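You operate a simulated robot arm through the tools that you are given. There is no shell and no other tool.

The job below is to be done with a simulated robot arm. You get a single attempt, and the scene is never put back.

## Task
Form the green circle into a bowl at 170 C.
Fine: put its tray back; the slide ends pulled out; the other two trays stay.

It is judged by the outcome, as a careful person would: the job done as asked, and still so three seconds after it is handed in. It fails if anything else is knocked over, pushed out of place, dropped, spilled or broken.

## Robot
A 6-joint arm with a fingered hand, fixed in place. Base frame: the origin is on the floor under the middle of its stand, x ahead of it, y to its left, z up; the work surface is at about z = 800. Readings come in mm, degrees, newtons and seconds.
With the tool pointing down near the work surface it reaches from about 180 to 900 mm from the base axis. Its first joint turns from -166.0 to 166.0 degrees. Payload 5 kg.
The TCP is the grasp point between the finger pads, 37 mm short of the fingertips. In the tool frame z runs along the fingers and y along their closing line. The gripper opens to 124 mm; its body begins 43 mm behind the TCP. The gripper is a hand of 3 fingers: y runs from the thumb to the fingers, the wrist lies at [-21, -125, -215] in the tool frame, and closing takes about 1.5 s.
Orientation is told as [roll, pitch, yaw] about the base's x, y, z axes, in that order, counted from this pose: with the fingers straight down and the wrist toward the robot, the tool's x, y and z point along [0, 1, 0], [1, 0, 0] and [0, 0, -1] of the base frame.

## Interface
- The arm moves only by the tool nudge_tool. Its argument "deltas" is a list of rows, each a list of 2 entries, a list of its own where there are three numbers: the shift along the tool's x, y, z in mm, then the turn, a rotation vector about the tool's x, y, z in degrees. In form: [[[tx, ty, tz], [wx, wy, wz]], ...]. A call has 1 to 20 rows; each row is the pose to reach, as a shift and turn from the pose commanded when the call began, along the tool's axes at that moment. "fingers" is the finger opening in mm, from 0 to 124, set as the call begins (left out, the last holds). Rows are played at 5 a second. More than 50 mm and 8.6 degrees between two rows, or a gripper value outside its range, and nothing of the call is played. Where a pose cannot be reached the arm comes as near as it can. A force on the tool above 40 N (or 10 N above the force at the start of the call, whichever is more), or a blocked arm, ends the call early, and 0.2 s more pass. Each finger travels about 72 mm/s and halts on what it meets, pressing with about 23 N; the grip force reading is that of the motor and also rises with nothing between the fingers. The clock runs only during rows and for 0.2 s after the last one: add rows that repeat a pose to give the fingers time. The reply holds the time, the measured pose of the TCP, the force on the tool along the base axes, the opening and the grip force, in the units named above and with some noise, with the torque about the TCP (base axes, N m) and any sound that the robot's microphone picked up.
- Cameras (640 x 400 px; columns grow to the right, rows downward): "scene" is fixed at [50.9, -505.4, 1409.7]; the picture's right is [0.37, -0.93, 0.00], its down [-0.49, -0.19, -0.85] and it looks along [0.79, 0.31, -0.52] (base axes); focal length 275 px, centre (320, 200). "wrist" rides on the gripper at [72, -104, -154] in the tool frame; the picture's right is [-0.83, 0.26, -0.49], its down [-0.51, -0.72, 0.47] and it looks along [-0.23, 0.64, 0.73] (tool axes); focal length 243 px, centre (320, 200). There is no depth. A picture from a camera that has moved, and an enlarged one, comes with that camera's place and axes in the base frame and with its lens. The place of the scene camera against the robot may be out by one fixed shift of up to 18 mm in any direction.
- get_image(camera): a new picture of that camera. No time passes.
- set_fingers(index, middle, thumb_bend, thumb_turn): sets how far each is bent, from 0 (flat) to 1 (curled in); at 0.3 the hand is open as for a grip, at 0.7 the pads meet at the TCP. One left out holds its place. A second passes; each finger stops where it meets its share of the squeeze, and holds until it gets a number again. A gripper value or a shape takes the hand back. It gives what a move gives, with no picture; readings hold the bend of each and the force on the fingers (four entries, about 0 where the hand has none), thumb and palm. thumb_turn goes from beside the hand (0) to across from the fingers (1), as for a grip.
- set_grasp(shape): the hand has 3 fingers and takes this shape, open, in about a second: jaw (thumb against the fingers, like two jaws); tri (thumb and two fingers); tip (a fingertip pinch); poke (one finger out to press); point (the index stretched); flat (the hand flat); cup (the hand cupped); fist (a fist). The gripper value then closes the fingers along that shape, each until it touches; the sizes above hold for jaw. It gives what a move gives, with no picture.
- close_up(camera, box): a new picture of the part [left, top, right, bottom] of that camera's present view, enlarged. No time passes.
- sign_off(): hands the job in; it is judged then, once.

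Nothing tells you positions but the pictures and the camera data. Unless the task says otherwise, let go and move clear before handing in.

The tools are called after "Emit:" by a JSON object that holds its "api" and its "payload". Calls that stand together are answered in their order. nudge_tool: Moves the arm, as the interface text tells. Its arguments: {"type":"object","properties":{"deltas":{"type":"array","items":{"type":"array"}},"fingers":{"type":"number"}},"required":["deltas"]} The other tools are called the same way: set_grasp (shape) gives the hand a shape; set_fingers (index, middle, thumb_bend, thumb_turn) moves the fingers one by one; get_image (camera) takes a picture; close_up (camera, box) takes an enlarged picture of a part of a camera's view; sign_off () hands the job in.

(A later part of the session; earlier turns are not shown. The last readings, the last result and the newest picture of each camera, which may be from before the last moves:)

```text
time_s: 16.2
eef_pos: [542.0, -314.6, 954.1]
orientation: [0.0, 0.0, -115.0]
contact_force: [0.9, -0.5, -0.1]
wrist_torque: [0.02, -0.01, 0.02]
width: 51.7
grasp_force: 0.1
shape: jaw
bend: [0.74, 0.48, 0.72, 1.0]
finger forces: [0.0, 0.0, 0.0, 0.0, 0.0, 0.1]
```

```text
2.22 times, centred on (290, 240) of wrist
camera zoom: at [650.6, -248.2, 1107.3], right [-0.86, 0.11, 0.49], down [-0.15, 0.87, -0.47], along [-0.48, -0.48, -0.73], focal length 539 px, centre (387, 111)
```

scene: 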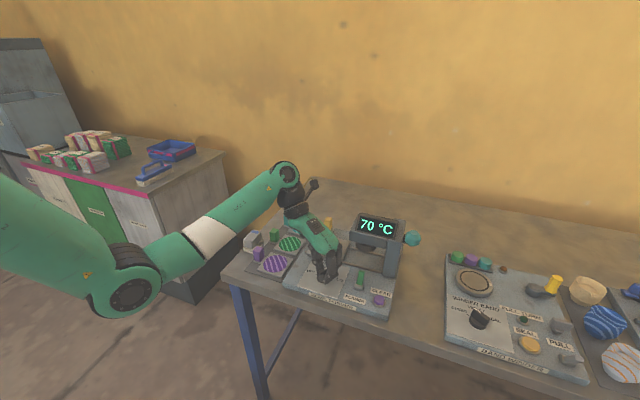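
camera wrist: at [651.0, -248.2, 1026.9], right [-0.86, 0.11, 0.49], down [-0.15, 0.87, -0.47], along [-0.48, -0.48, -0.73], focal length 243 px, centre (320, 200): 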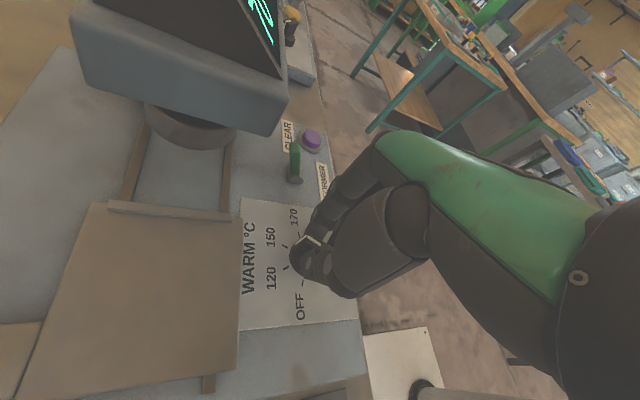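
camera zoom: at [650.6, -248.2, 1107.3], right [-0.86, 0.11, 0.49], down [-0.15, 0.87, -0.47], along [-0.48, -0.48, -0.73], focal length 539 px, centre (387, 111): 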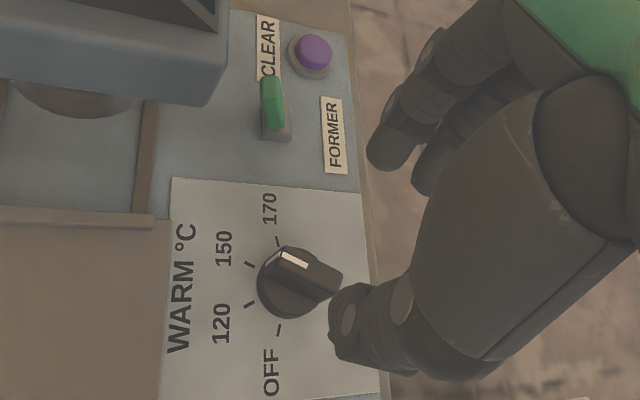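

The pointer sits near 150, and the display reads 110 °C. I'll swing the hand round 180° above the dial.

Emit:
{"api": "nudge_tool", "payload": {"deltas": [[[0, 0, 0], [0, 0, -8.2]], [[0, 0, 0], [0, 0, -16.4]], [[0, 0, 0], [0, 0, -24.6]], [[0, 0, 0], [0, 0, -32.8]], [[0, 0, 0], [0, 0, -41]], [[0, 0, 0], [0, 0, -49.2]], [[0, 0, 0], [0, 0, -57.4]], [[0, 0, 0], [0, 0, -65.6]], [[0, 0, 0], [0, 0, -73.8]], [[0, 0, 0], [0, 0, -82]], [[0, 0, 0], [0, 0, -90]]]}}

Emit:
{"api": "nudge_tool", "payload": {"deltas": [[[0, 0, 0], [0, 0, -8.2]], [[0, 0, 0], [0, 0, -16.4]], [[0, 0, 0], [0, 0, -24.6]], [[0, 0, 0], [0, 0, -32.8]], [[0, 0, 0], [0, 0, -41]], [[0, 0, 0], [0, 0, -49.2]], [[0, 0, 0], [0, 0, -57.4]], [[0, 0, 0], [0, 0, -65.6]], [[0, 0, 0], [0, 0, -73.8]], [[0, 0, 0], [0, 0, -82]], [[0, 0, 0], [0, 0, -90]], [[0, 0, 0], [0, 0, -90]]]}}

Emit:
{"api": "get_image", "payload": {"camera": "wrist"}}

Emit:
{"api": "get_image", "payload": {"camera": "scene"}}

```text
time_s: 18.6
eef_pos: [542.6, -313.2, 951.6]
orientation: [0.0, 0.0, -24.8]
contact_force: [-0.4, 1.2, 0.2]
wrist_torque: [-0.03, -0.03, 0.0]
width: 51.7
grasp_force: 0.1
shape: jaw
bend: [0.74, 0.48, 0.72, 1.0]
finger forces: [0.0, 0.1, 0.1, 0.0, 0.0, 0.0]
```

```text
time_s: 21.2
eef_pos: [554.2, -316.0, 938.7]
orientation: [-0.2, 0.1, 65.0]
contact_force: [0.2, -0.5, -0.8]
wrist_torque: [0.02, 0.0, -0.02]
width: 51.5
grasp_force: 0.0
shape: jaw
bend: [0.74, 0.48, 0.72, 1.0]
finger forces: [0.0, 0.0, 0.0, 0.1, 0.1, 0.1]
out of reach, approached as far as the arm can: row 11, 12
```

```text
taken
camera wrist: at [443.3, -379.3, 1091.8], right [0.86, -0.11, 0.49], down [0.16, -0.87, -0.47], along [0.48, 0.48, -0.73], focal length 243 px, centre (320, 200)
```

wrist: 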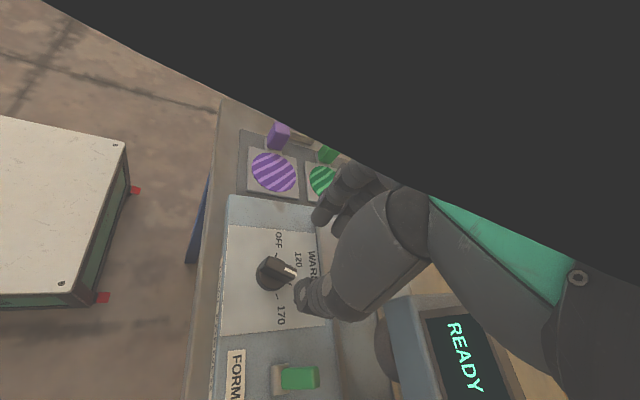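

```text
taken
```

scene: 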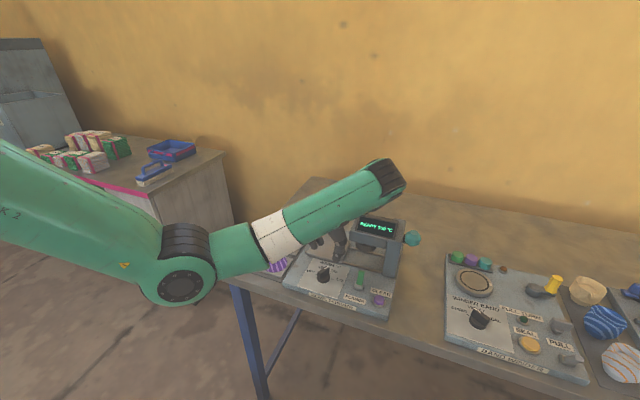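

The display shows READY at 150 °C, and this side's full regrip angle is at the arm's limit. I'll back off to yaw 40° and recentre over the dial, so closing there lets the ridge align before the final turn.

Emit:
{"api": "nudge_tool", "payload": {"deltas": [[[6, -1, 0], [0, 0, 8.3]], [[12.7, -2.6, 0], [0, 0, 16.6]], [[12.7, -2.6, 0], [0, 0, 25]], [[12.7, -2.6, 0], [0, 0, 25]]], "fingers": 60}}

Emit:
{"api": "get_image", "payload": {"camera": "wrist"}}

Emit:
{"api": "close_up", "payload": {"camera": "wrist", "box": [200, 160, 400, 340]}}

Emit:
{"api": "get_image", "payload": {"camera": "scene"}}

```text
time_s: 22.2
eef_pos: [541.5, -312.9, 937.9]
orientation: [0.0, 0.0, 39.9]
contact_force: [-0.7, 0.6, 0.2]
wrist_torque: [-0.01, 0.0, 0.01]
width: 59.6
grasp_force: 0.0
shape: jaw
bend: [0.74, 0.46, 0.7, 1.0]
finger forces: [0.0, 0.0, 0.1, 0.0, 0.1, 0.0]
```

```text
taken
camera wrist: at [414.1, -322.5, 1091.4], right [0.73, -0.47, 0.49], down [-0.23, -0.85, -0.47], along [0.64, 0.23, -0.73], focal length 243 px, centre (320, 200)
```

wrist: 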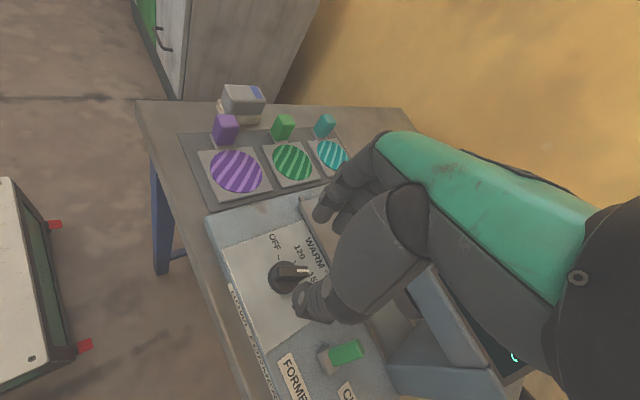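

```text
2.22 times, centred on (300, 250) of wrist
camera zoom: at [414.1, -322.5, 1091.4], right [0.73, -0.47, 0.49], down [-0.23, -0.85, -0.47], along [0.64, 0.23, -0.73], focal length 539 px, centre (364, 89)
```

zoom: 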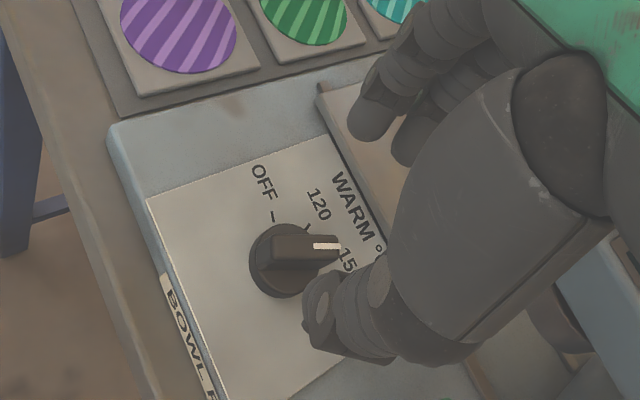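

```text
taken
```

scene: 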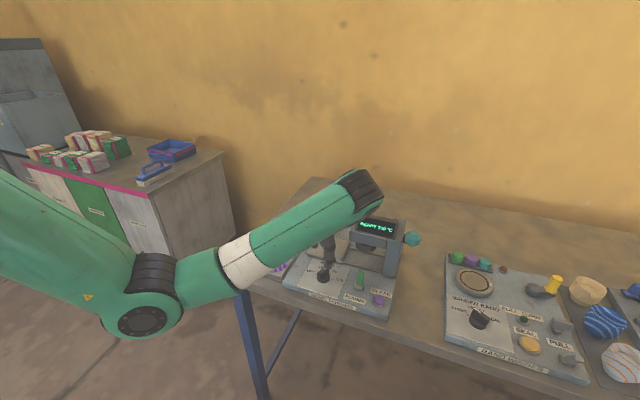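

The knob is centred under the hand. I'll descend to grip height.

Emit:
{"api": "nudge_tool", "payload": {"deltas": [[[0, 0, 16], [0, 0, 0]], [[0, 0, 32], [0, 0, 0]], [[0, 0, 48], [0, 0, 0]], [[0, 0, 64], [0, 0, 0]], [[0, 0, 64], [0, 0, 0]]]}}

Emit:
{"api": "get_image", "payload": {"camera": "scene"}}

Emit:
{"api": "close_up", "payload": {"camera": "wrist", "box": [200, 160, 400, 340]}}

```text
time_s: 23.4
eef_pos: [540.4, -312.8, 875.9]
orientation: [0.0, 0.0, 40.0]
contact_force: [0.8, 0.8, -0.9]
wrist_torque: [0.0, -0.02, -0.01]
width: 59.5
grasp_force: 0.0
shape: jaw
bend: [0.74, 0.46, 0.7, 1.0]
finger forces: [0.0, 0.1, 0.1, 0.0, 0.0, 0.0]
```

```text
taken
```

scene: 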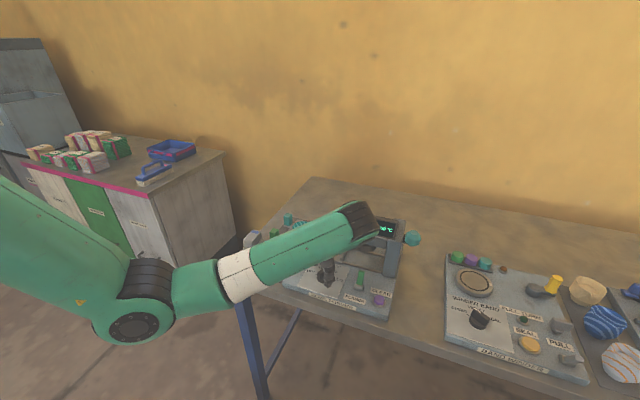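

```text
2.22 times, centred on (300, 250) of wrist
camera zoom: at [413.1, -323.5, 1028.8], right [0.73, -0.47, 0.49], down [-0.23, -0.85, -0.47], along [0.64, 0.23, -0.73], focal length 539 px, centre (364, 89)
```

zoom: 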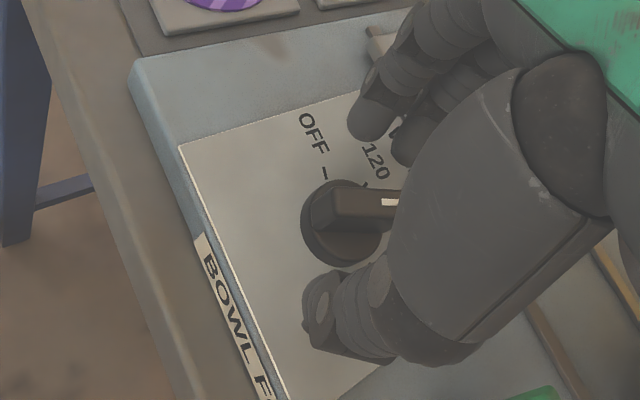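

All clear around the knob. I'll close on the ridge.

Emit:
{"api": "nudge_tool", "payload": {"deltas": [[[0, 0, 2], [0, 0, 0]], [[0, 0, 2], [0, 0, 0]], [[0, 0, 2], [0, 0, 0]], [[0, 0, 2], [0, 0, 0]], [[0, 0, 2], [0, 0, 0]], [[0, 0, 2], [0, 0, 0]], [[0, 0, 2], [0, 0, 0]], [[0, 0, 2], [0, 0, 0]]], "fingers": 4}}

Emit:
{"api": "close_up", "payload": {"camera": "wrist", "box": [200, 160, 400, 340]}}

Emit:
{"api": "close_up", "payload": {"camera": "scene", "box": [280, 200, 420, 320]}}

```text
time_s: 25.2
eef_pos: [541.9, -311.7, 874.7]
orientation: [0.0, 0.0, 40.1]
contact_force: [1.8, -0.4, -4.2]
wrist_torque: [0.05, -0.06, 0.01]
width: 11.4
grasp_force: 23.2
shape: jaw
bend: [0.7, 0.62, 0.73, 1.0]
finger forces: [13.5, 5.6, 0.0, 0.1, 18.4, 0.0]
```

```text
2.22 times, centred on (300, 250) of wrist
camera zoom: at [413.9, -322.9, 1026.5], right [0.73, -0.47, 0.49], down [-0.23, -0.85, -0.47], along [0.64, 0.23, -0.73], focal length 539 px, centre (364, 89)
```

zoom: 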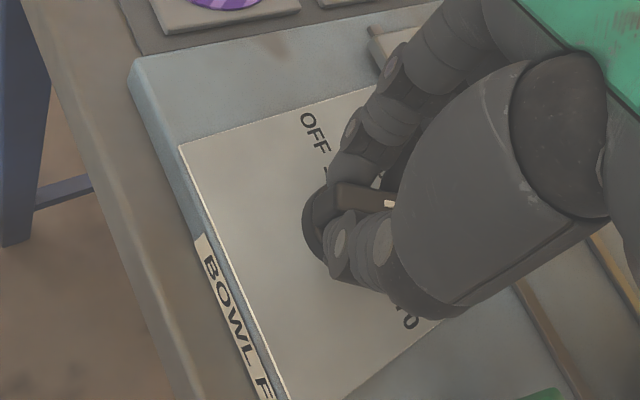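

```text
3.33 times, centred on (350, 260) of scene
camera zoom: at [50.9, -505.4, 1409.7], right [0.37, -0.93, 0.0], down [-0.49, -0.19, -0.85], along [0.79, 0.31, -0.52], focal length 917 px, centre (220, 0)
```

zoom: 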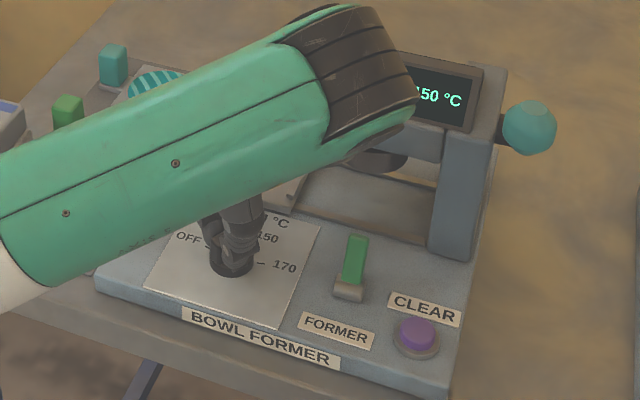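

The ridge is held again. I'll turn it clockwise 40° and check the pointer.

Emit:
{"api": "nudge_tool", "payload": {"deltas": [[[0, 0, 0], [0, 0, 6.7]], [[0, 0, 0], [0, 0, 13.3]], [[0, 0, 0], [0, 0, 20]], [[0, 0, 0], [0, 0, 26.7]], [[0, 0, 0], [0, 0, 33.4]], [[0, 0, 0], [0, 0, 40]], [[0, 0, 0], [0, 0, 40]]]}}

Emit:
{"api": "close_up", "payload": {"camera": "wrist", "box": [200, 140, 400, 340]}}

Emit:
{"api": "close_up", "payload": {"camera": "scene", "box": [280, 200, 420, 320]}}

```text
time_s: 26.8
eef_pos: [541.0, -312.9, 872.5]
orientation: [0.0, 0.0, -0.1]
contact_force: [7.2, -0.7, 1.3]
wrist_torque: [-0.02, -0.29, 0.0]
width: 10.8
grasp_force: 23.0
shape: jaw
bend: [0.7, 0.62, 0.74, 1.0]
finger forces: [18.1, 7.1, 0.0, 0.0, 17.7, 0.1]
```

```text
2.00 times, centred on (300, 240) of wrist
camera zoom: at [437.0, -238.7, 1026.2], right [0.26, -0.83, 0.49], down [-0.72, -0.51, -0.47], along [0.64, -0.23, -0.73], focal length 485 px, centre (360, 120)
```

zoom: 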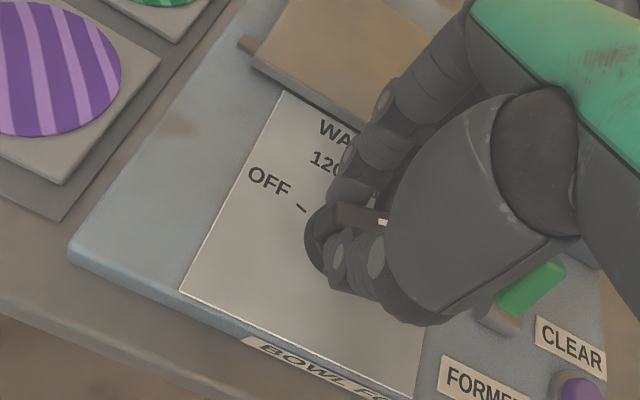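

```text
3.33 times, centred on (350, 260) of scene
camera zoom: at [50.9, -505.4, 1409.7], right [0.37, -0.93, 0.0], down [-0.49, -0.19, -0.85], along [0.79, 0.31, -0.52], focal length 917 px, centre (220, 0)
```

zoom: 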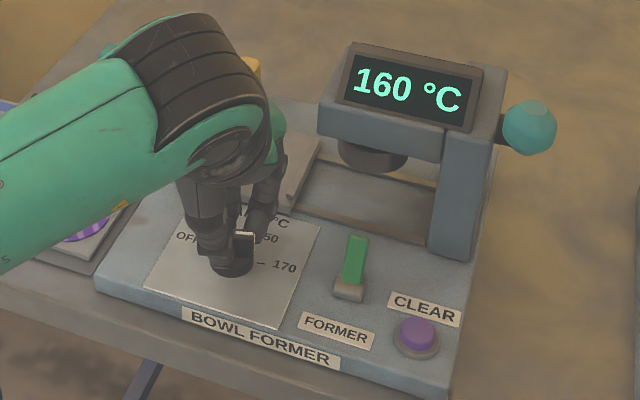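

The display is climbing past 150 to 160 °C, so 170 is selected. I'll turn the last 10°, release and rise to check.

Emit:
{"api": "nudge_tool", "payload": {"deltas": [[[0, 0, 0], [0, 0, 5]], [[0, 0, 0], [0, 0, 10]], [[0, 0, 0], [0, 0, 10]]]}}

Emit:
{"api": "nudge_tool", "payload": {"deltas": [[[0, 0, 0], [0, 0, 0]], [[0, 0, 0], [0, 0, 0]], [[0, 0, 0], [0, 0, 0]], [[0, 0, 0], [0, 0, 0]], [[0, 0, -20], [0, 0, 0]], [[0, 0, -50], [0, 0, 0]], [[0, 0, -90], [0, 0, 0]], [[0, 0, -130], [0, 0, 0]], [[0, 0, -130], [0, 0, 0]]], "fingers": 52}}

Emit:
{"api": "get_image", "payload": {"camera": "wrist"}}

Emit:
{"api": "close_up", "payload": {"camera": "scene", "box": [280, 200, 420, 320]}}

```text
time_s: 27.6
eef_pos: [541.7, -311.9, 873.7]
orientation: [-0.1, -0.1, -10.0]
contact_force: [8.4, 10.0, 8.1]
wrist_torque: [0.22, -0.36, 0.29]
width: 11.9
grasp_force: 22.9
shape: jaw
bend: [0.7, 0.6, 0.74, 1.0]
finger forces: [17.2, 13.3, 0.0, 0.0, 18.9, 0.0]
```

```text
time_s: 29.6
eef_pos: [543.9, -313.6, 1000.9]
orientation: [0.0, 0.1, -9.9]
contact_force: [0.4, -0.2, 0.5]
wrist_torque: [0.01, -0.02, -0.03]
width: 51.7
grasp_force: 0.1
shape: jaw
bend: [0.74, 0.48, 0.72, 1.0]
finger forces: [0.0, 0.1, 0.0, 0.0, 0.0, 0.0]
```

```text
taken
camera wrist: at [452.9, -223.1, 1153.9], right [0.11, -0.86, 0.49], down [-0.8, -0.37, -0.47], along [0.59, -0.34, -0.73], focal length 243 px, centre (320, 200)
```

wrist: 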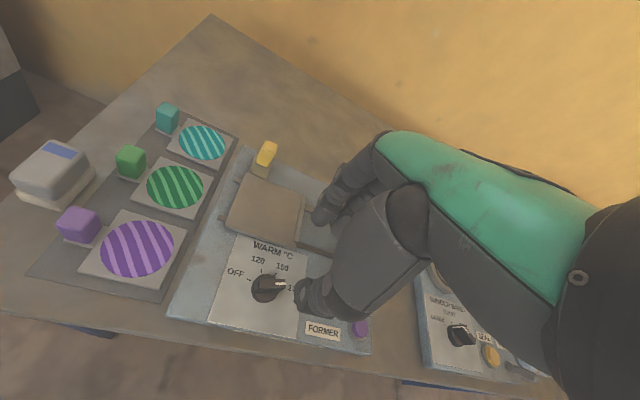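

```text
3.33 times, centred on (350, 260) of scene
camera zoom: at [50.9, -505.4, 1409.7], right [0.37, -0.93, 0.0], down [-0.49, -0.19, -0.85], along [0.79, 0.31, -0.52], focal length 917 px, centre (220, 0)
```

zoom: 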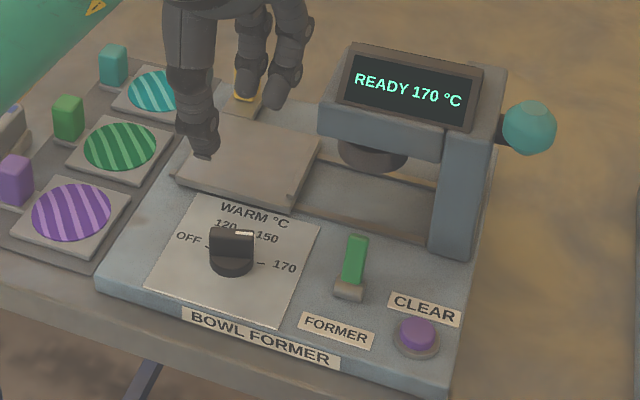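

READY 170 °C is displayed and the dial stays at 170. Next I'll move over the green tray's handle at about (647,-105).

Emit:
{"api": "nudge_tool", "payload": {"deltas": [[[37, 11, 5], [0, 0, -2]], [[74, 22, 10], [0, 0, -4]], [[112, 33, 20], [0, 0, -6]], [[149, 44, 30], [0, 0, -8]], [[186, 55, 40], [0, 0, -10]], [[223.3, 65.6, 51], [0, 0, -10]], [[223.3, 65.6, 51], [0, 0, -10]]]}}

Emit:
{"api": "get_image", "payload": {"camera": "wrist"}}

Emit:
{"api": "close_up", "payload": {"camera": "wrist", "box": [220, 150, 420, 330]}}

Emit:
{"api": "get_image", "payload": {"camera": "scene"}}

```text
time_s: 31.2
eef_pos: [648.3, -102.8, 951.5]
orientation: [0.0, 0.0, 0.1]
contact_force: [-0.6, 0.2, 0.1]
wrist_torque: [-0.02, 0.01, 0.01]
width: 51.5
grasp_force: 0.1
shape: jaw
bend: [0.74, 0.48, 0.72, 1.0]
finger forces: [0.1, 0.0, 0.1, 0.1, 0.0, 0.1]
```

```text
taken
camera wrist: at [541.6, -29.6, 1103.9], right [0.26, -0.83, 0.49], down [-0.72, -0.51, -0.47], along [0.64, -0.23, -0.73], focal length 243 px, centre (320, 200)
```

wrist: 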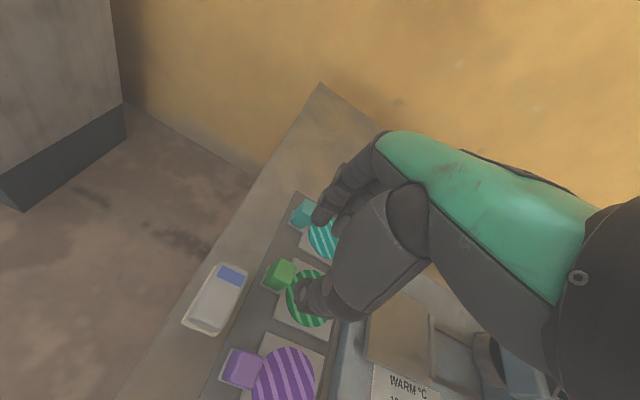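

```text
2.22 times, centred on (320, 240) of wrist
camera zoom: at [541.6, -29.6, 1103.9], right [0.26, -0.83, 0.49], down [-0.72, -0.51, -0.47], along [0.64, -0.23, -0.73], focal length 539 px, centre (320, 111)
```

zoom: 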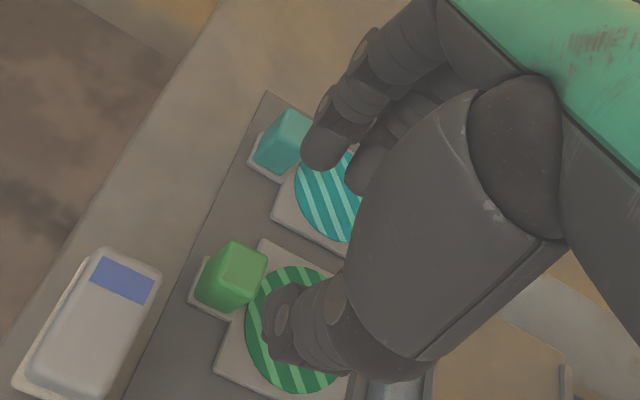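

```text
taken
```

scene: 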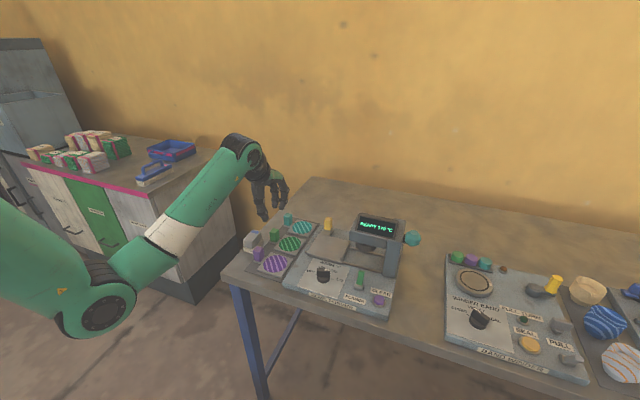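

I'm above the green handle. I'll zoom in to verify its exact position before lowering.

Emit:
{"api": "close_up", "payload": {"camera": "wrist", "box": [250, 240, 320, 300]}}

Emit:
{"api": "close_up", "payload": {"camera": "scene", "box": [230, 170, 330, 290]}}

```text
6.67 times, centred on (285, 270) of wrist
camera zoom: at [541.6, -29.6, 1103.9], right [0.26, -0.83, 0.49], down [-0.72, -0.51, -0.47], along [0.64, -0.23, -0.73], focal length 1618 px, centre (553, -267)
```

zoom: 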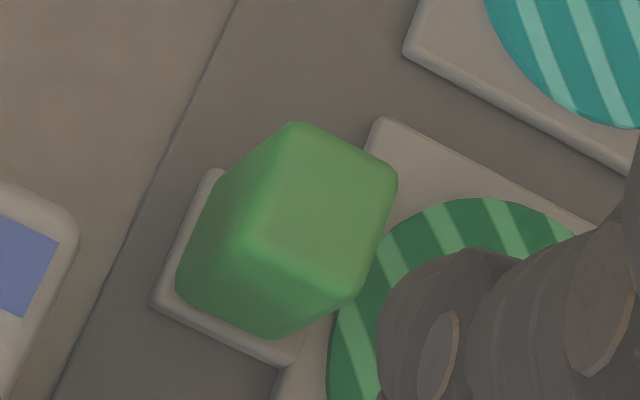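

```text
3.33 times, centred on (280, 230) of scene
camera zoom: at [50.9, -505.4, 1409.7], right [0.37, -0.93, 0.0], down [-0.49, -0.19, -0.85], along [0.79, 0.31, -0.52], focal length 917 px, centre (453, 100)
```

zoom: 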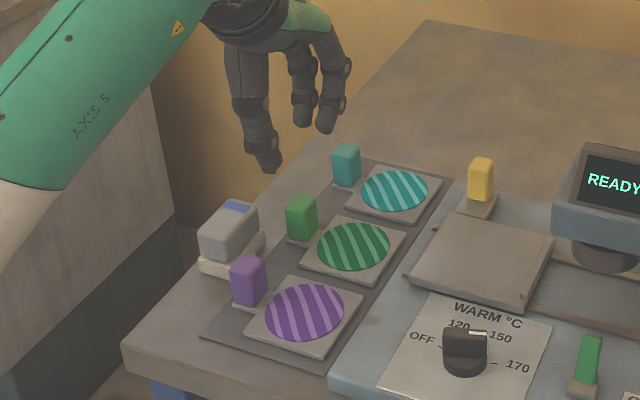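

The handle top is at about (650,-101,846), so the hand is aligned. I'll descend partway and check.

Emit:
{"api": "nudge_tool", "payload": {"deltas": [[[1, 1, 25], [0, 0, 0]], [[1, 1, 50], [0, 0, 0]], [[1, 1, 70], [0, 0, 0]], [[1, 1, 70], [0, 0, 0]]]}}

Emit:
{"api": "close_up", "payload": {"camera": "wrist", "box": [220, 150, 420, 330]}}

Emit:
{"api": "close_up", "payload": {"camera": "scene", "box": [230, 190, 330, 290]}}

```text
time_s: 32.2
eef_pos: [645.4, -102.0, 880.0]
orientation: [0.1, -0.1, 0.0]
contact_force: [0.3, -0.5, 0.3]
wrist_torque: [-0.01, 0.01, -0.05]
width: 51.7
grasp_force: 0.0
shape: jaw
bend: [0.74, 0.48, 0.72, 1.0]
finger forces: [0.0, 0.0, 0.0, 0.0, 0.0, 0.0]
```

```text
2.22 times, centred on (320, 240) of wrist
camera zoom: at [540.7, -28.2, 1032.9], right [0.26, -0.83, 0.49], down [-0.72, -0.51, -0.47], along [0.64, -0.23, -0.73], focal length 539 px, centre (320, 111)
```

zoom: 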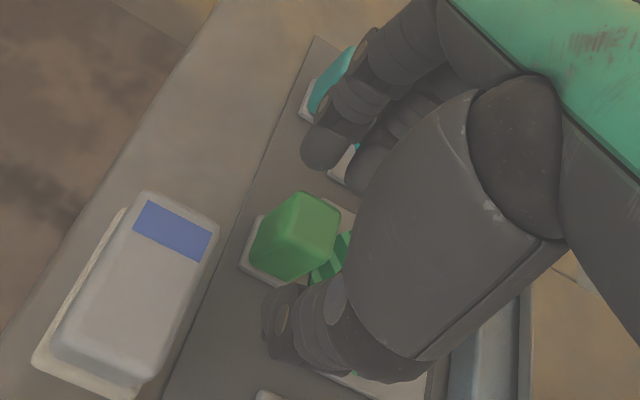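

```text
4.00 times, centred on (280, 240) of scene
camera zoom: at [50.9, -505.4, 1409.7], right [0.37, -0.93, 0.0], down [-0.49, -0.19, -0.85], along [0.79, 0.31, -0.52], focal length 1101 px, centre (480, 40)
```

zoom: 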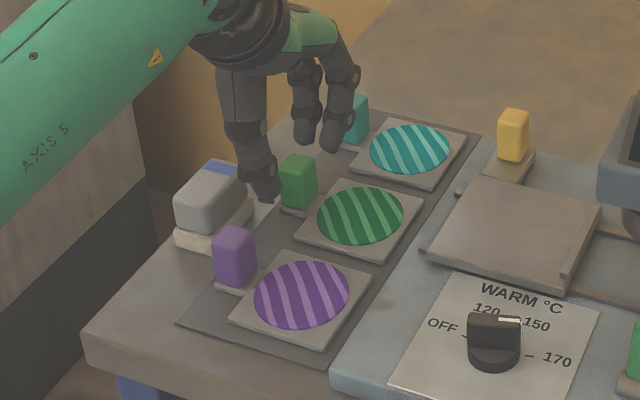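

Clearances look good and the handle is centred between thumb and fingers. I'll lower to grip height.

Emit:
{"api": "nudge_tool", "payload": {"deltas": [[[1, 2, 10], [0, 0, 0]], [[1.5, 3.5, 21], [0, 0, 0]], [[1.5, 3.5, 31], [0, 0, 0]], [[1.5, 3.5, 31], [0, 0, 0]]]}}

Emit:
{"api": "close_up", "payload": {"camera": "wrist", "box": [220, 150, 420, 330]}}

Emit:
{"api": "close_up", "payload": {"camera": "scene", "box": [230, 190, 330, 290]}}

```text
time_s: 33.2
eef_pos: [649.3, -101.5, 850.0]
orientation: [0.1, 0.0, 0.0]
contact_force: [0.1, 0.1, 0.3]
wrist_torque: [0.02, 0.0, 0.01]
width: 51.8
grasp_force: 0.0
shape: jaw
bend: [0.74, 0.48, 0.72, 1.0]
finger forces: [0.1, 0.0, 0.1, 0.0, 0.0, 0.0]
```

```text
2.22 times, centred on (320, 240) of wrist
camera zoom: at [543.8, -28.2, 1003.3], right [0.26, -0.83, 0.49], down [-0.72, -0.51, -0.47], along [0.64, -0.23, -0.73], focal length 539 px, centre (320, 111)
```

zoom: 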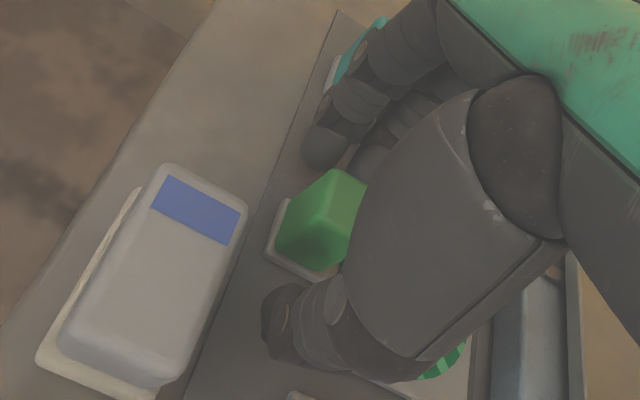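

```text
4.00 times, centred on (280, 240) of scene
camera zoom: at [50.9, -505.4, 1409.7], right [0.37, -0.93, 0.0], down [-0.49, -0.19, -0.85], along [0.79, 0.31, -0.52], focal length 1101 px, centre (480, 40)
```

zoom: 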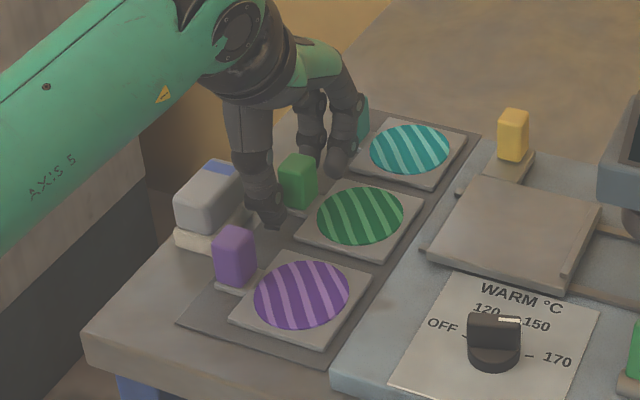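

Everything is clear. I'll close on the green handle.

Emit:
{"api": "nudge_tool", "payload": {"deltas": [[[0, 0, 0], [0, 0, 0]], [[0, 0, 0], [0, 0, 0]], [[0, 0, 0], [0, 0, 0]], [[0, 0, 0], [0, 0, 0]], [[0, 0, 0], [0, 0, 0]], [[0, 0, 0], [0, 0, 0]]], "fingers": 8}}

Emit:
{"api": "close_up", "payload": {"camera": "wrist", "box": [220, 150, 420, 330]}}

Emit:
{"api": "close_up", "payload": {"camera": "scene", "box": [230, 190, 330, 290]}}

```text
time_s: 34.6
eef_pos: [648.2, -101.1, 850.6]
orientation: [0.1, 0.1, 0.1]
contact_force: [0.1, -0.1, 0.0]
wrist_torque: [0.01, -0.01, -0.01]
width: 21.0
grasp_force: 23.1
shape: jaw
bend: [0.73, 0.62, 0.74, 1.0]
finger forces: [13.3, 6.7, 0.0, 0.1, 20.4, 0.0]
```

```text
2.22 times, centred on (320, 240) of wrist
camera zoom: at [543.8, -28.2, 1003.5], right [0.26, -0.83, 0.49], down [-0.72, -0.51, -0.47], along [0.64, -0.23, -0.73], focal length 539 px, centre (320, 111)
```

zoom: 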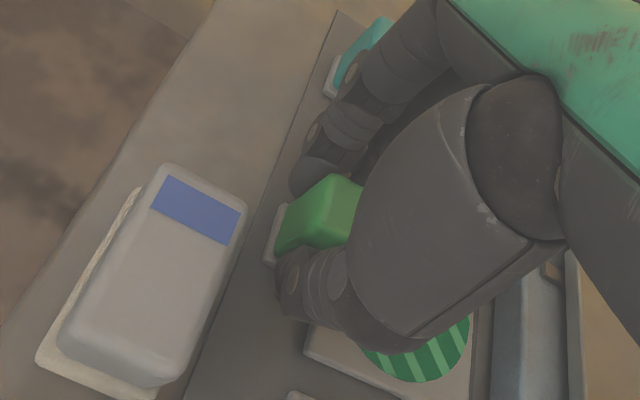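

```text
4.00 times, centred on (280, 240) of scene
camera zoom: at [50.9, -505.4, 1409.7], right [0.37, -0.93, 0.0], down [-0.49, -0.19, -0.85], along [0.79, 0.31, -0.52], focal length 1101 px, centre (480, 40)
```

zoom: 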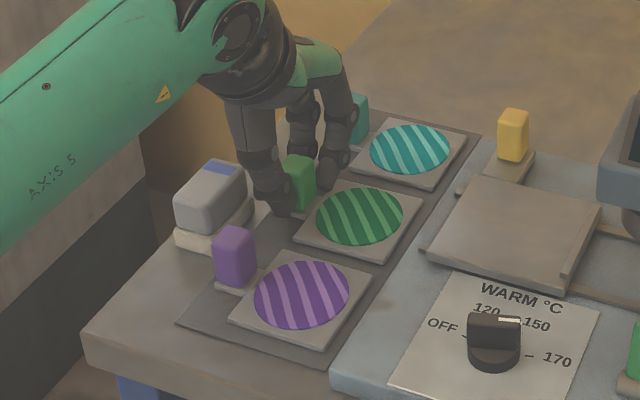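

The handle is held with a 21 mm grip. I'll lift slowly by 20 mm and check that the tray comes up level.

Emit:
{"api": "nudge_tool", "payload": {"deltas": [[[0, 0, -4], [0, 0, 0]], [[0, 0, -8], [0, 0, 0]], [[0, 0, -12], [0, 0, 0]], [[0, 0, -16], [0, 0, 0]], [[0, 0, -20], [0, 0, 0]], [[0, 0, -20], [0, 0, 0]]]}}

Emit:
{"api": "close_up", "payload": {"camera": "wrist", "box": [220, 150, 420, 330]}}

Emit:
{"api": "close_up", "payload": {"camera": "scene", "box": [230, 190, 330, 290]}}

```text
time_s: 36.0
eef_pos: [648.6, -103.0, 870.6]
orientation: [0.0, 0.0, 0.0]
contact_force: [0.2, 0.5, -0.7]
wrist_torque: [-0.02, 0.0, -0.01]
width: 20.8
grasp_force: 22.9
shape: jaw
bend: [0.73, 0.61, 0.74, 1.0]
finger forces: [13.4, 6.8, 0.0, 0.0, 20.4, 0.0]
```

```text
2.22 times, centred on (320, 240) of wrist
camera zoom: at [544.1, -28.0, 1023.8], right [0.26, -0.83, 0.49], down [-0.72, -0.51, -0.47], along [0.64, -0.23, -0.73], focal length 539 px, centre (320, 111)
```

zoom: 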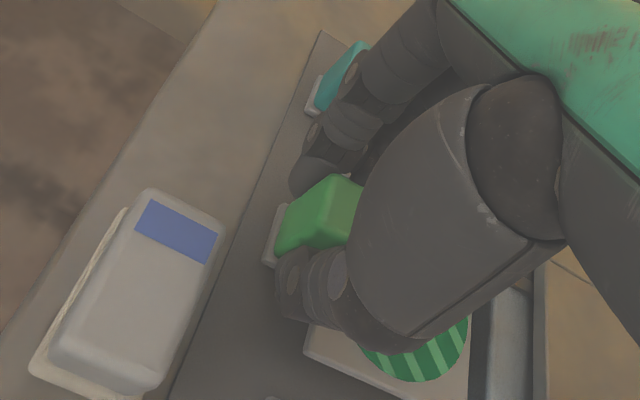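

```text
4.00 times, centred on (280, 240) of scene
camera zoom: at [50.9, -505.4, 1409.7], right [0.37, -0.93, 0.0], down [-0.49, -0.19, -0.85], along [0.79, 0.31, -0.52], focal length 1101 px, centre (480, 40)
```

zoom: 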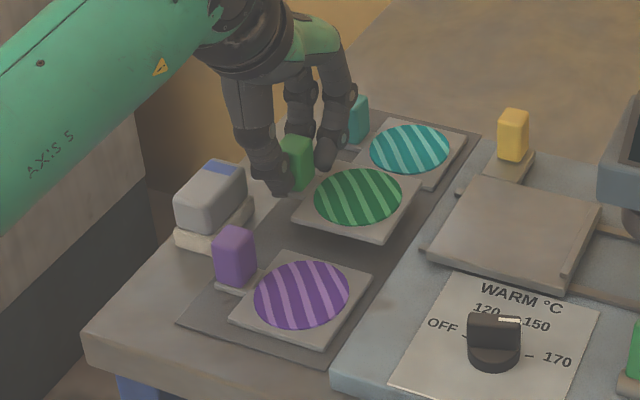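

The tray lifts level with the circle in place. I'll raise it further, then carry it slowly over the slide plate, aiming for the tray edge just inside the lip at y≈-334.

Emit:
{"api": "nudge_tool", "payload": {"deltas": [[[0, 0, -6], [0, 0, 0]], [[0, 0, -16], [0, 0, 0]], [[0, 0, -28], [0, 0, 0]], [[0, 0, -40], [0, 0, 0]], [[0, 0, -50], [0, 0, 0]], [[0, 0, -54], [0, 0, 0]], [[-6, 0, -54], [0, 0, 0]], [[-18, 1, -54], [0, 0, 0]], [[-34, 2, -54], [0, 0, 0]], [[-50, 3, -54], [0, 0, 0]], [[-66, 3, -54], [0, 0, 0]], [[-82, 4, -54], [0, 0, 0]], [[-98, 4, -54], [0, 0, 0]], [[-112, 4, -54], [0, 0, 0]], [[-124, 4, -54], [0, 0, 0]], [[-132, 4, -54], [0, 0, 0]], [[-134, 4, -54], [0, 0, 0]], [[-134, 4, -54], [0, 0, 0]]]}}

Emit:
{"api": "get_image", "payload": {"camera": "wrist"}}

Emit:
{"api": "close_up", "payload": {"camera": "scene", "box": [250, 190, 390, 310]}}

Emit:
{"api": "close_up", "payload": {"camera": "wrist", "box": [220, 150, 460, 390]}}

```text
time_s: 39.8
eef_pos: [653.5, -235.7, 924.9]
orientation: [0.0, 0.0, 0.0]
contact_force: [0.5, 0.0, -0.2]
wrist_torque: [0.02, 0.01, 0.0]
width: 21.1
grasp_force: 23.6
shape: jaw
bend: [0.73, 0.62, 0.74, 1.0]
finger forces: [13.2, 6.9, 0.0, 0.1, 20.4, 0.1]
```

```text
taken
camera wrist: at [547.6, -163.0, 1078.3], right [0.26, -0.83, 0.49], down [-0.72, -0.51, -0.47], along [0.64, -0.23, -0.73], focal length 243 px, centre (320, 200)
```

wrist: 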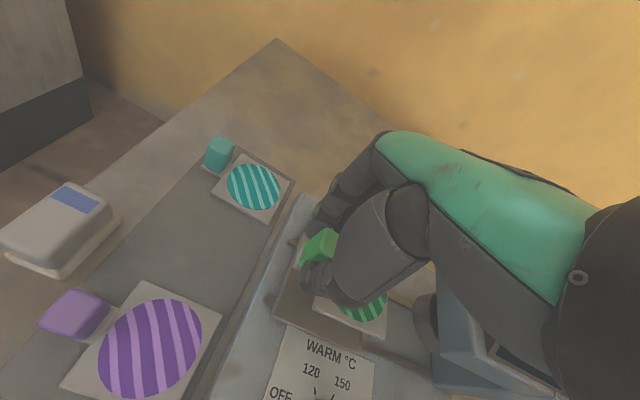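

```text
3.33 times, centred on (320, 250) of scene
camera zoom: at [50.9, -505.4, 1409.7], right [0.37, -0.93, 0.0], down [-0.49, -0.19, -0.85], along [0.79, 0.31, -0.52], focal length 917 px, centre (320, 33)
```

zoom: 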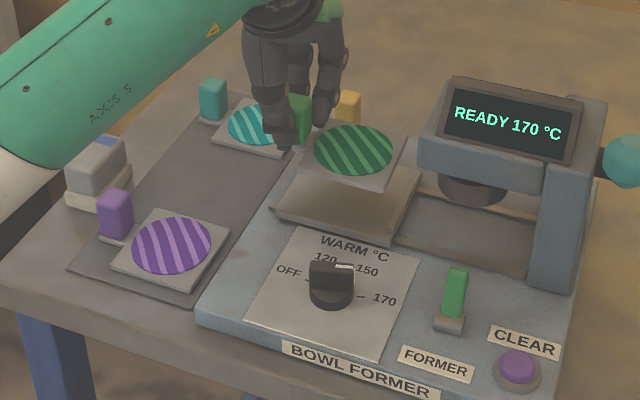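

```text
1.67 times, centred on (340, 270) of wrist
camera zoom: at [547.6, -163.0, 1078.3], right [0.26, -0.83, 0.49], down [-0.72, -0.51, -0.47], along [0.64, -0.23, -0.73], focal length 404 px, centre (287, 83)
```

zoom: 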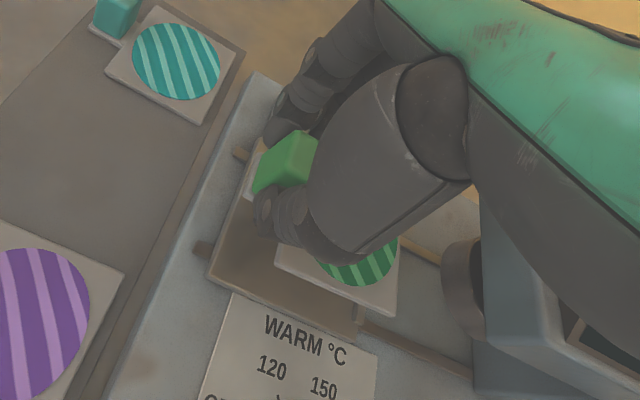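

The tray's right edge is at y≈-330, just inside the lip, and it is centred front to back. I'll lower gently toward the plate.

Emit:
{"api": "nudge_tool", "payload": {"deltas": [[[0, 0, 6], [0, 0, 0]], [[0, 0, 14], [0, 0, 0]], [[0, 0, 22], [0, 0, 0]], [[0, 0, 29], [0, 0, 0]], [[0, 0, 34], [0, 0, 0]], [[0, 0, 36], [0, 0, 0]], [[0, 0, 36], [0, 0, 0]]]}}

Emit:
{"api": "close_up", "payload": {"camera": "scene", "box": [290, 210, 370, 280]}}

Emit:
{"api": "close_up", "payload": {"camera": "wrist", "box": [220, 150, 460, 390]}}

```text
time_s: 41.4
eef_pos: [652.1, -234.4, 889.6]
orientation: [0.0, 0.0, 0.0]
contact_force: [0.2, -0.2, -0.6]
wrist_torque: [0.07, 0.0, 0.01]
width: 20.9
grasp_force: 23.1
shape: jaw
bend: [0.73, 0.62, 0.74, 1.0]
finger forces: [13.2, 6.9, 0.0, 0.1, 20.4, 0.0]
```

```text
5.71 times, centred on (330, 245) of scene
camera zoom: at [50.9, -505.4, 1409.7], right [0.37, -0.93, 0.0], down [-0.49, -0.19, -0.85], along [0.79, 0.31, -0.52], focal length 1573 px, centre (263, -57)
```

zoom: 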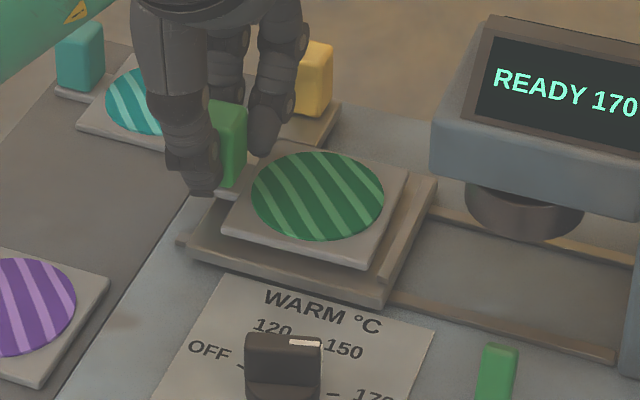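

```text
1.67 times, centred on (340, 270) of wrist
camera zoom: at [547.6, -162.2, 1042.7], right [0.26, -0.83, 0.49], down [-0.72, -0.51, -0.47], along [0.64, -0.23, -0.73], focal length 404 px, centre (287, 83)
```

zoom: 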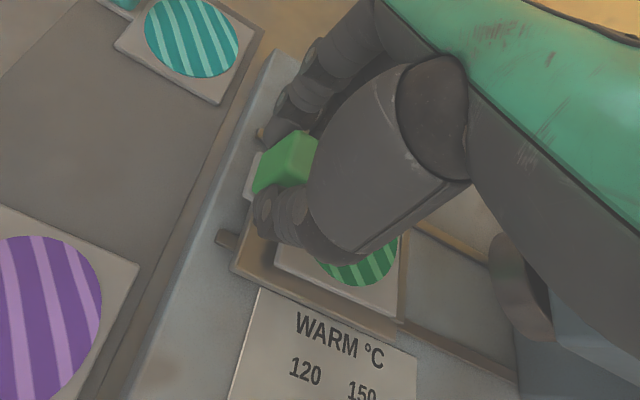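

The tray is just above the plate with about a 6 mm gap to the lip. I'll move 3 mm toward the lip and lower until contact.

Emit:
{"api": "nudge_tool", "payload": {"deltas": [[[-1.5, 0, 0], [0, 0, 0]], [[-3, 0, 1], [0, 0, 0]], [[-3, 0, 2], [0, 0, 0]], [[-3, 0, 3], [0, 0, 0]], [[-3, 0, 3], [0, 0, 0]]]}}

Emit:
{"api": "close_up", "payload": {"camera": "scene", "box": [290, 210, 370, 280]}}

```text
time_s: 42.6
eef_pos: [652.4, -239.4, 885.7]
orientation: [0.0, -0.1, 0.0]
contact_force: [-0.1, -0.1, -1.2]
wrist_torque: [0.04, 0.03, 0.0]
width: 20.7
grasp_force: 23.5
shape: jaw
bend: [0.73, 0.62, 0.74, 1.0]
finger forces: [13.3, 6.7, 0.1, 0.0, 20.4, 0.1]
```

```text
5.71 times, centred on (330, 245) of scene
camera zoom: at [50.9, -505.4, 1409.7], right [0.37, -0.93, 0.0], down [-0.49, -0.19, -0.85], along [0.79, 0.31, -0.52], focal length 1573 px, centre (263, -57)
```

zoom: 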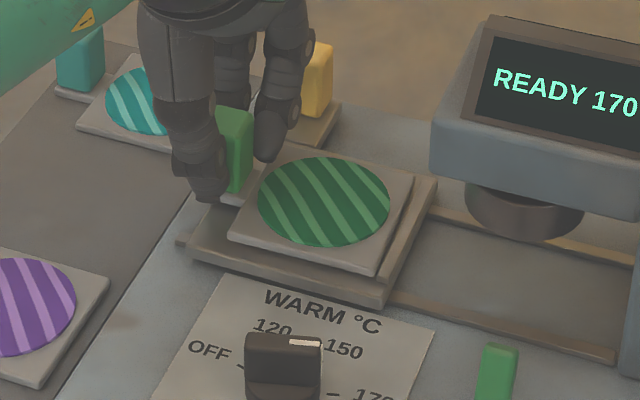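

Nearly down. I'll lower a couple of millimetres more, watching for contact.

Emit:
{"api": "nudge_tool", "payload": {"deltas": [[[0, 0, 1], [0, 0, 0]], [[0, 0, 1], [0, 0, 0]], [[0, 0, 2], [0, 0, 0]], [[0, 0, 2], [0, 0, 0]]]}}

Emit:
{"api": "close_up", "payload": {"camera": "scene", "box": [300, 220, 360, 270]}}

```text
time_s: 43.6
eef_pos: [652.4, -240.2, 884.0]
orientation: [0.0, 0.0, 0.0]
contact_force: [-0.9, -0.2, -0.3]
wrist_torque: [0.01, 0.0, -0.03]
width: 20.9
grasp_force: 23.2
shape: jaw
bend: [0.73, 0.62, 0.74, 1.0]
finger forces: [13.3, 6.8, 0.0, 0.1, 20.4, 0.1]
```

```text
8.00 times, centred on (330, 245) of scene
camera zoom: at [50.9, -505.4, 1409.7], right [0.37, -0.93, 0.0], down [-0.49, -0.19, -0.85], along [0.79, 0.31, -0.52], focal length 2202 px, centre (240, -160)
```

zoom: 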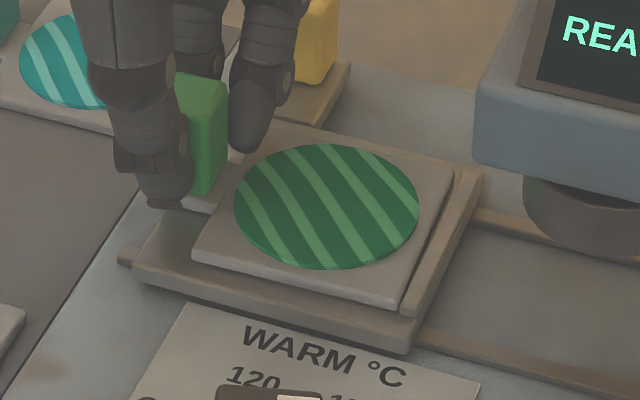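

The tray sits against the lip line. I'll lower a little more until the plate takes its weight.

Emit:
{"api": "nudge_tool", "payload": {"deltas": [[[0, 0, 0.7], [0, 0, 0]], [[0, 0, 1.4], [0, 0, 0]], [[0, 0, 2], [0, 0, 0]], [[0, 0, 2], [0, 0, 0]]]}}

Emit:
{"api": "close_up", "payload": {"camera": "scene", "box": [300, 220, 360, 270]}}

```text
time_s: 44.6
eef_pos: [653.8, -238.5, 882.2]
orientation: [0.0, -0.2, -0.1]
contact_force: [-2.5, -2.0, 7.8]
wrist_torque: [-0.02, 0.08, -0.01]
width: 20.8
grasp_force: 23.1
shape: jaw
bend: [0.73, 0.62, 0.74, 1.0]
finger forces: [13.7, 7.2, 0.0, 0.0, 23.4, 0.1]
```

```text
8.00 times, centred on (330, 245) of scene
camera zoom: at [50.9, -505.4, 1409.7], right [0.37, -0.93, 0.0], down [-0.49, -0.19, -0.85], along [0.79, 0.31, -0.52], focal length 2202 px, centre (240, -160)
```

zoom: 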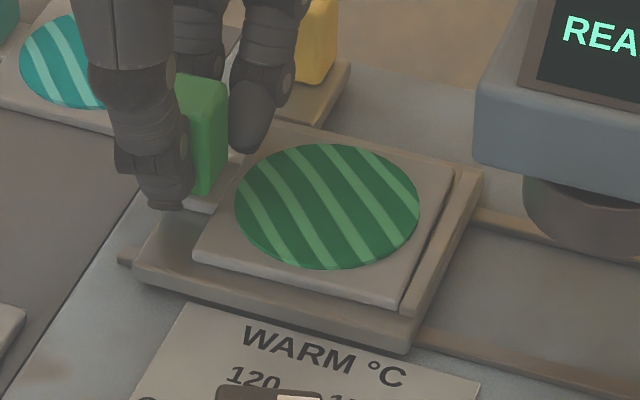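

Contact at about 8 N, so the tray is seated on the slide. I'll open and rise straight up.

Emit:
{"api": "nudge_tool", "payload": {"deltas": [[[0, 0, -1], [0, 0, 0]], [[0, 0, -1], [0, 0, 0]], [[0, 0, -1], [0, 0, 0]], [[0, 0, -1], [0, 0, 0]], [[0, 0, -1], [0, 0, 0]], [[0, 0, -20], [0, 0, 0]], [[0, 0, -50], [0, 0, 0]], [[0, 0, -90], [0, 0, 0]], [[0, 0, -120], [0, 0, 0]], [[0, 0, -120], [0, 0, 0]]], "fingers": 52}}

Emit:
{"api": "get_image", "payload": {"camera": "wrist"}}

Emit:
{"api": "close_up", "payload": {"camera": "scene", "box": [270, 205, 390, 290]}}

```text
time_s: 46.8
eef_pos: [652.1, -238.7, 1002.7]
orientation: [0.0, 0.1, 0.0]
contact_force: [-0.3, 0.0, -0.2]
wrist_torque: [-0.01, -0.02, 0.01]
width: 51.8
grasp_force: 0.0
shape: jaw
bend: [0.74, 0.48, 0.72, 1.0]
finger forces: [0.0, 0.0, 0.0, 0.1, 0.1, 0.1]
```

```text
taken
camera wrist: at [546.8, -164.6, 1155.4], right [0.26, -0.83, 0.49], down [-0.72, -0.51, -0.47], along [0.64, -0.23, -0.73], focal length 243 px, centre (320, 200)
```

wrist: 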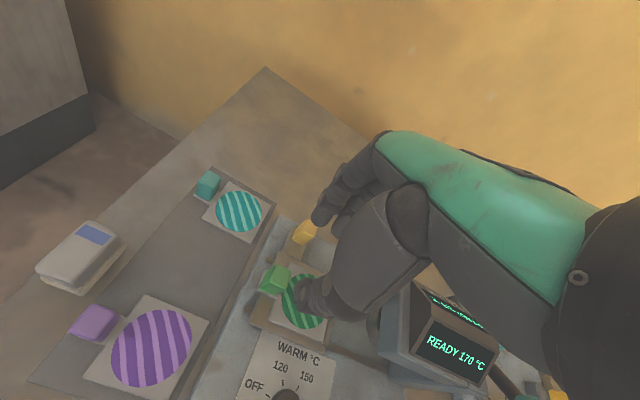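

```text
4.71 times, centred on (330, 248) of scene
camera zoom: at [50.9, -505.4, 1409.7], right [0.37, -0.93, 0.0], down [-0.49, -0.19, -0.85], along [0.79, 0.31, -0.52], focal length 1295 px, centre (273, -24)
```

zoom: 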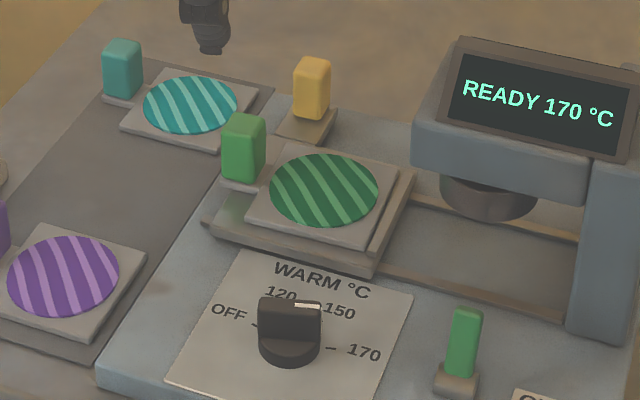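

The tray sits squarely on the slide and READY 170 °C still shows. Now I need the yellow slide handle's exact position.

Emit:
{"api": "close_up", "payload": {"camera": "wrist", "box": [250, 200, 350, 280]}}

Emit:
{"api": "close_up", "payload": {"camera": "wrist", "box": [350, 260, 530, 400]}}

```text
5.00 times, centred on (300, 240) of wrist
camera zoom: at [546.8, -164.6, 1155.4], right [0.26, -0.83, 0.49], down [-0.72, -0.51, -0.47], along [0.64, -0.23, -0.73], focal length 1213 px, centre (420, 0)
```

zoom: 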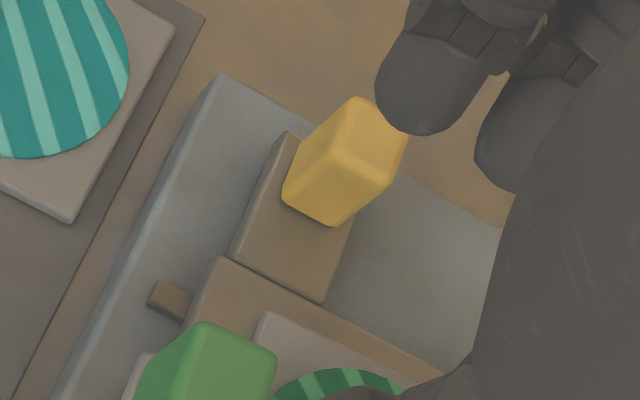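

```text
2.86 times, centred on (440, 330) of wrist
camera zoom: at [546.8, -164.6, 1155.4], right [0.26, -0.83, 0.49], down [-0.72, -0.51, -0.47], along [0.64, -0.23, -0.73], focal length 693 px, centre (-23, -171)
```

zoom: 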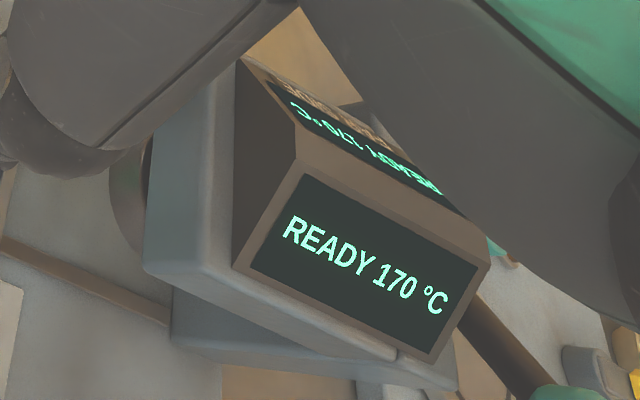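

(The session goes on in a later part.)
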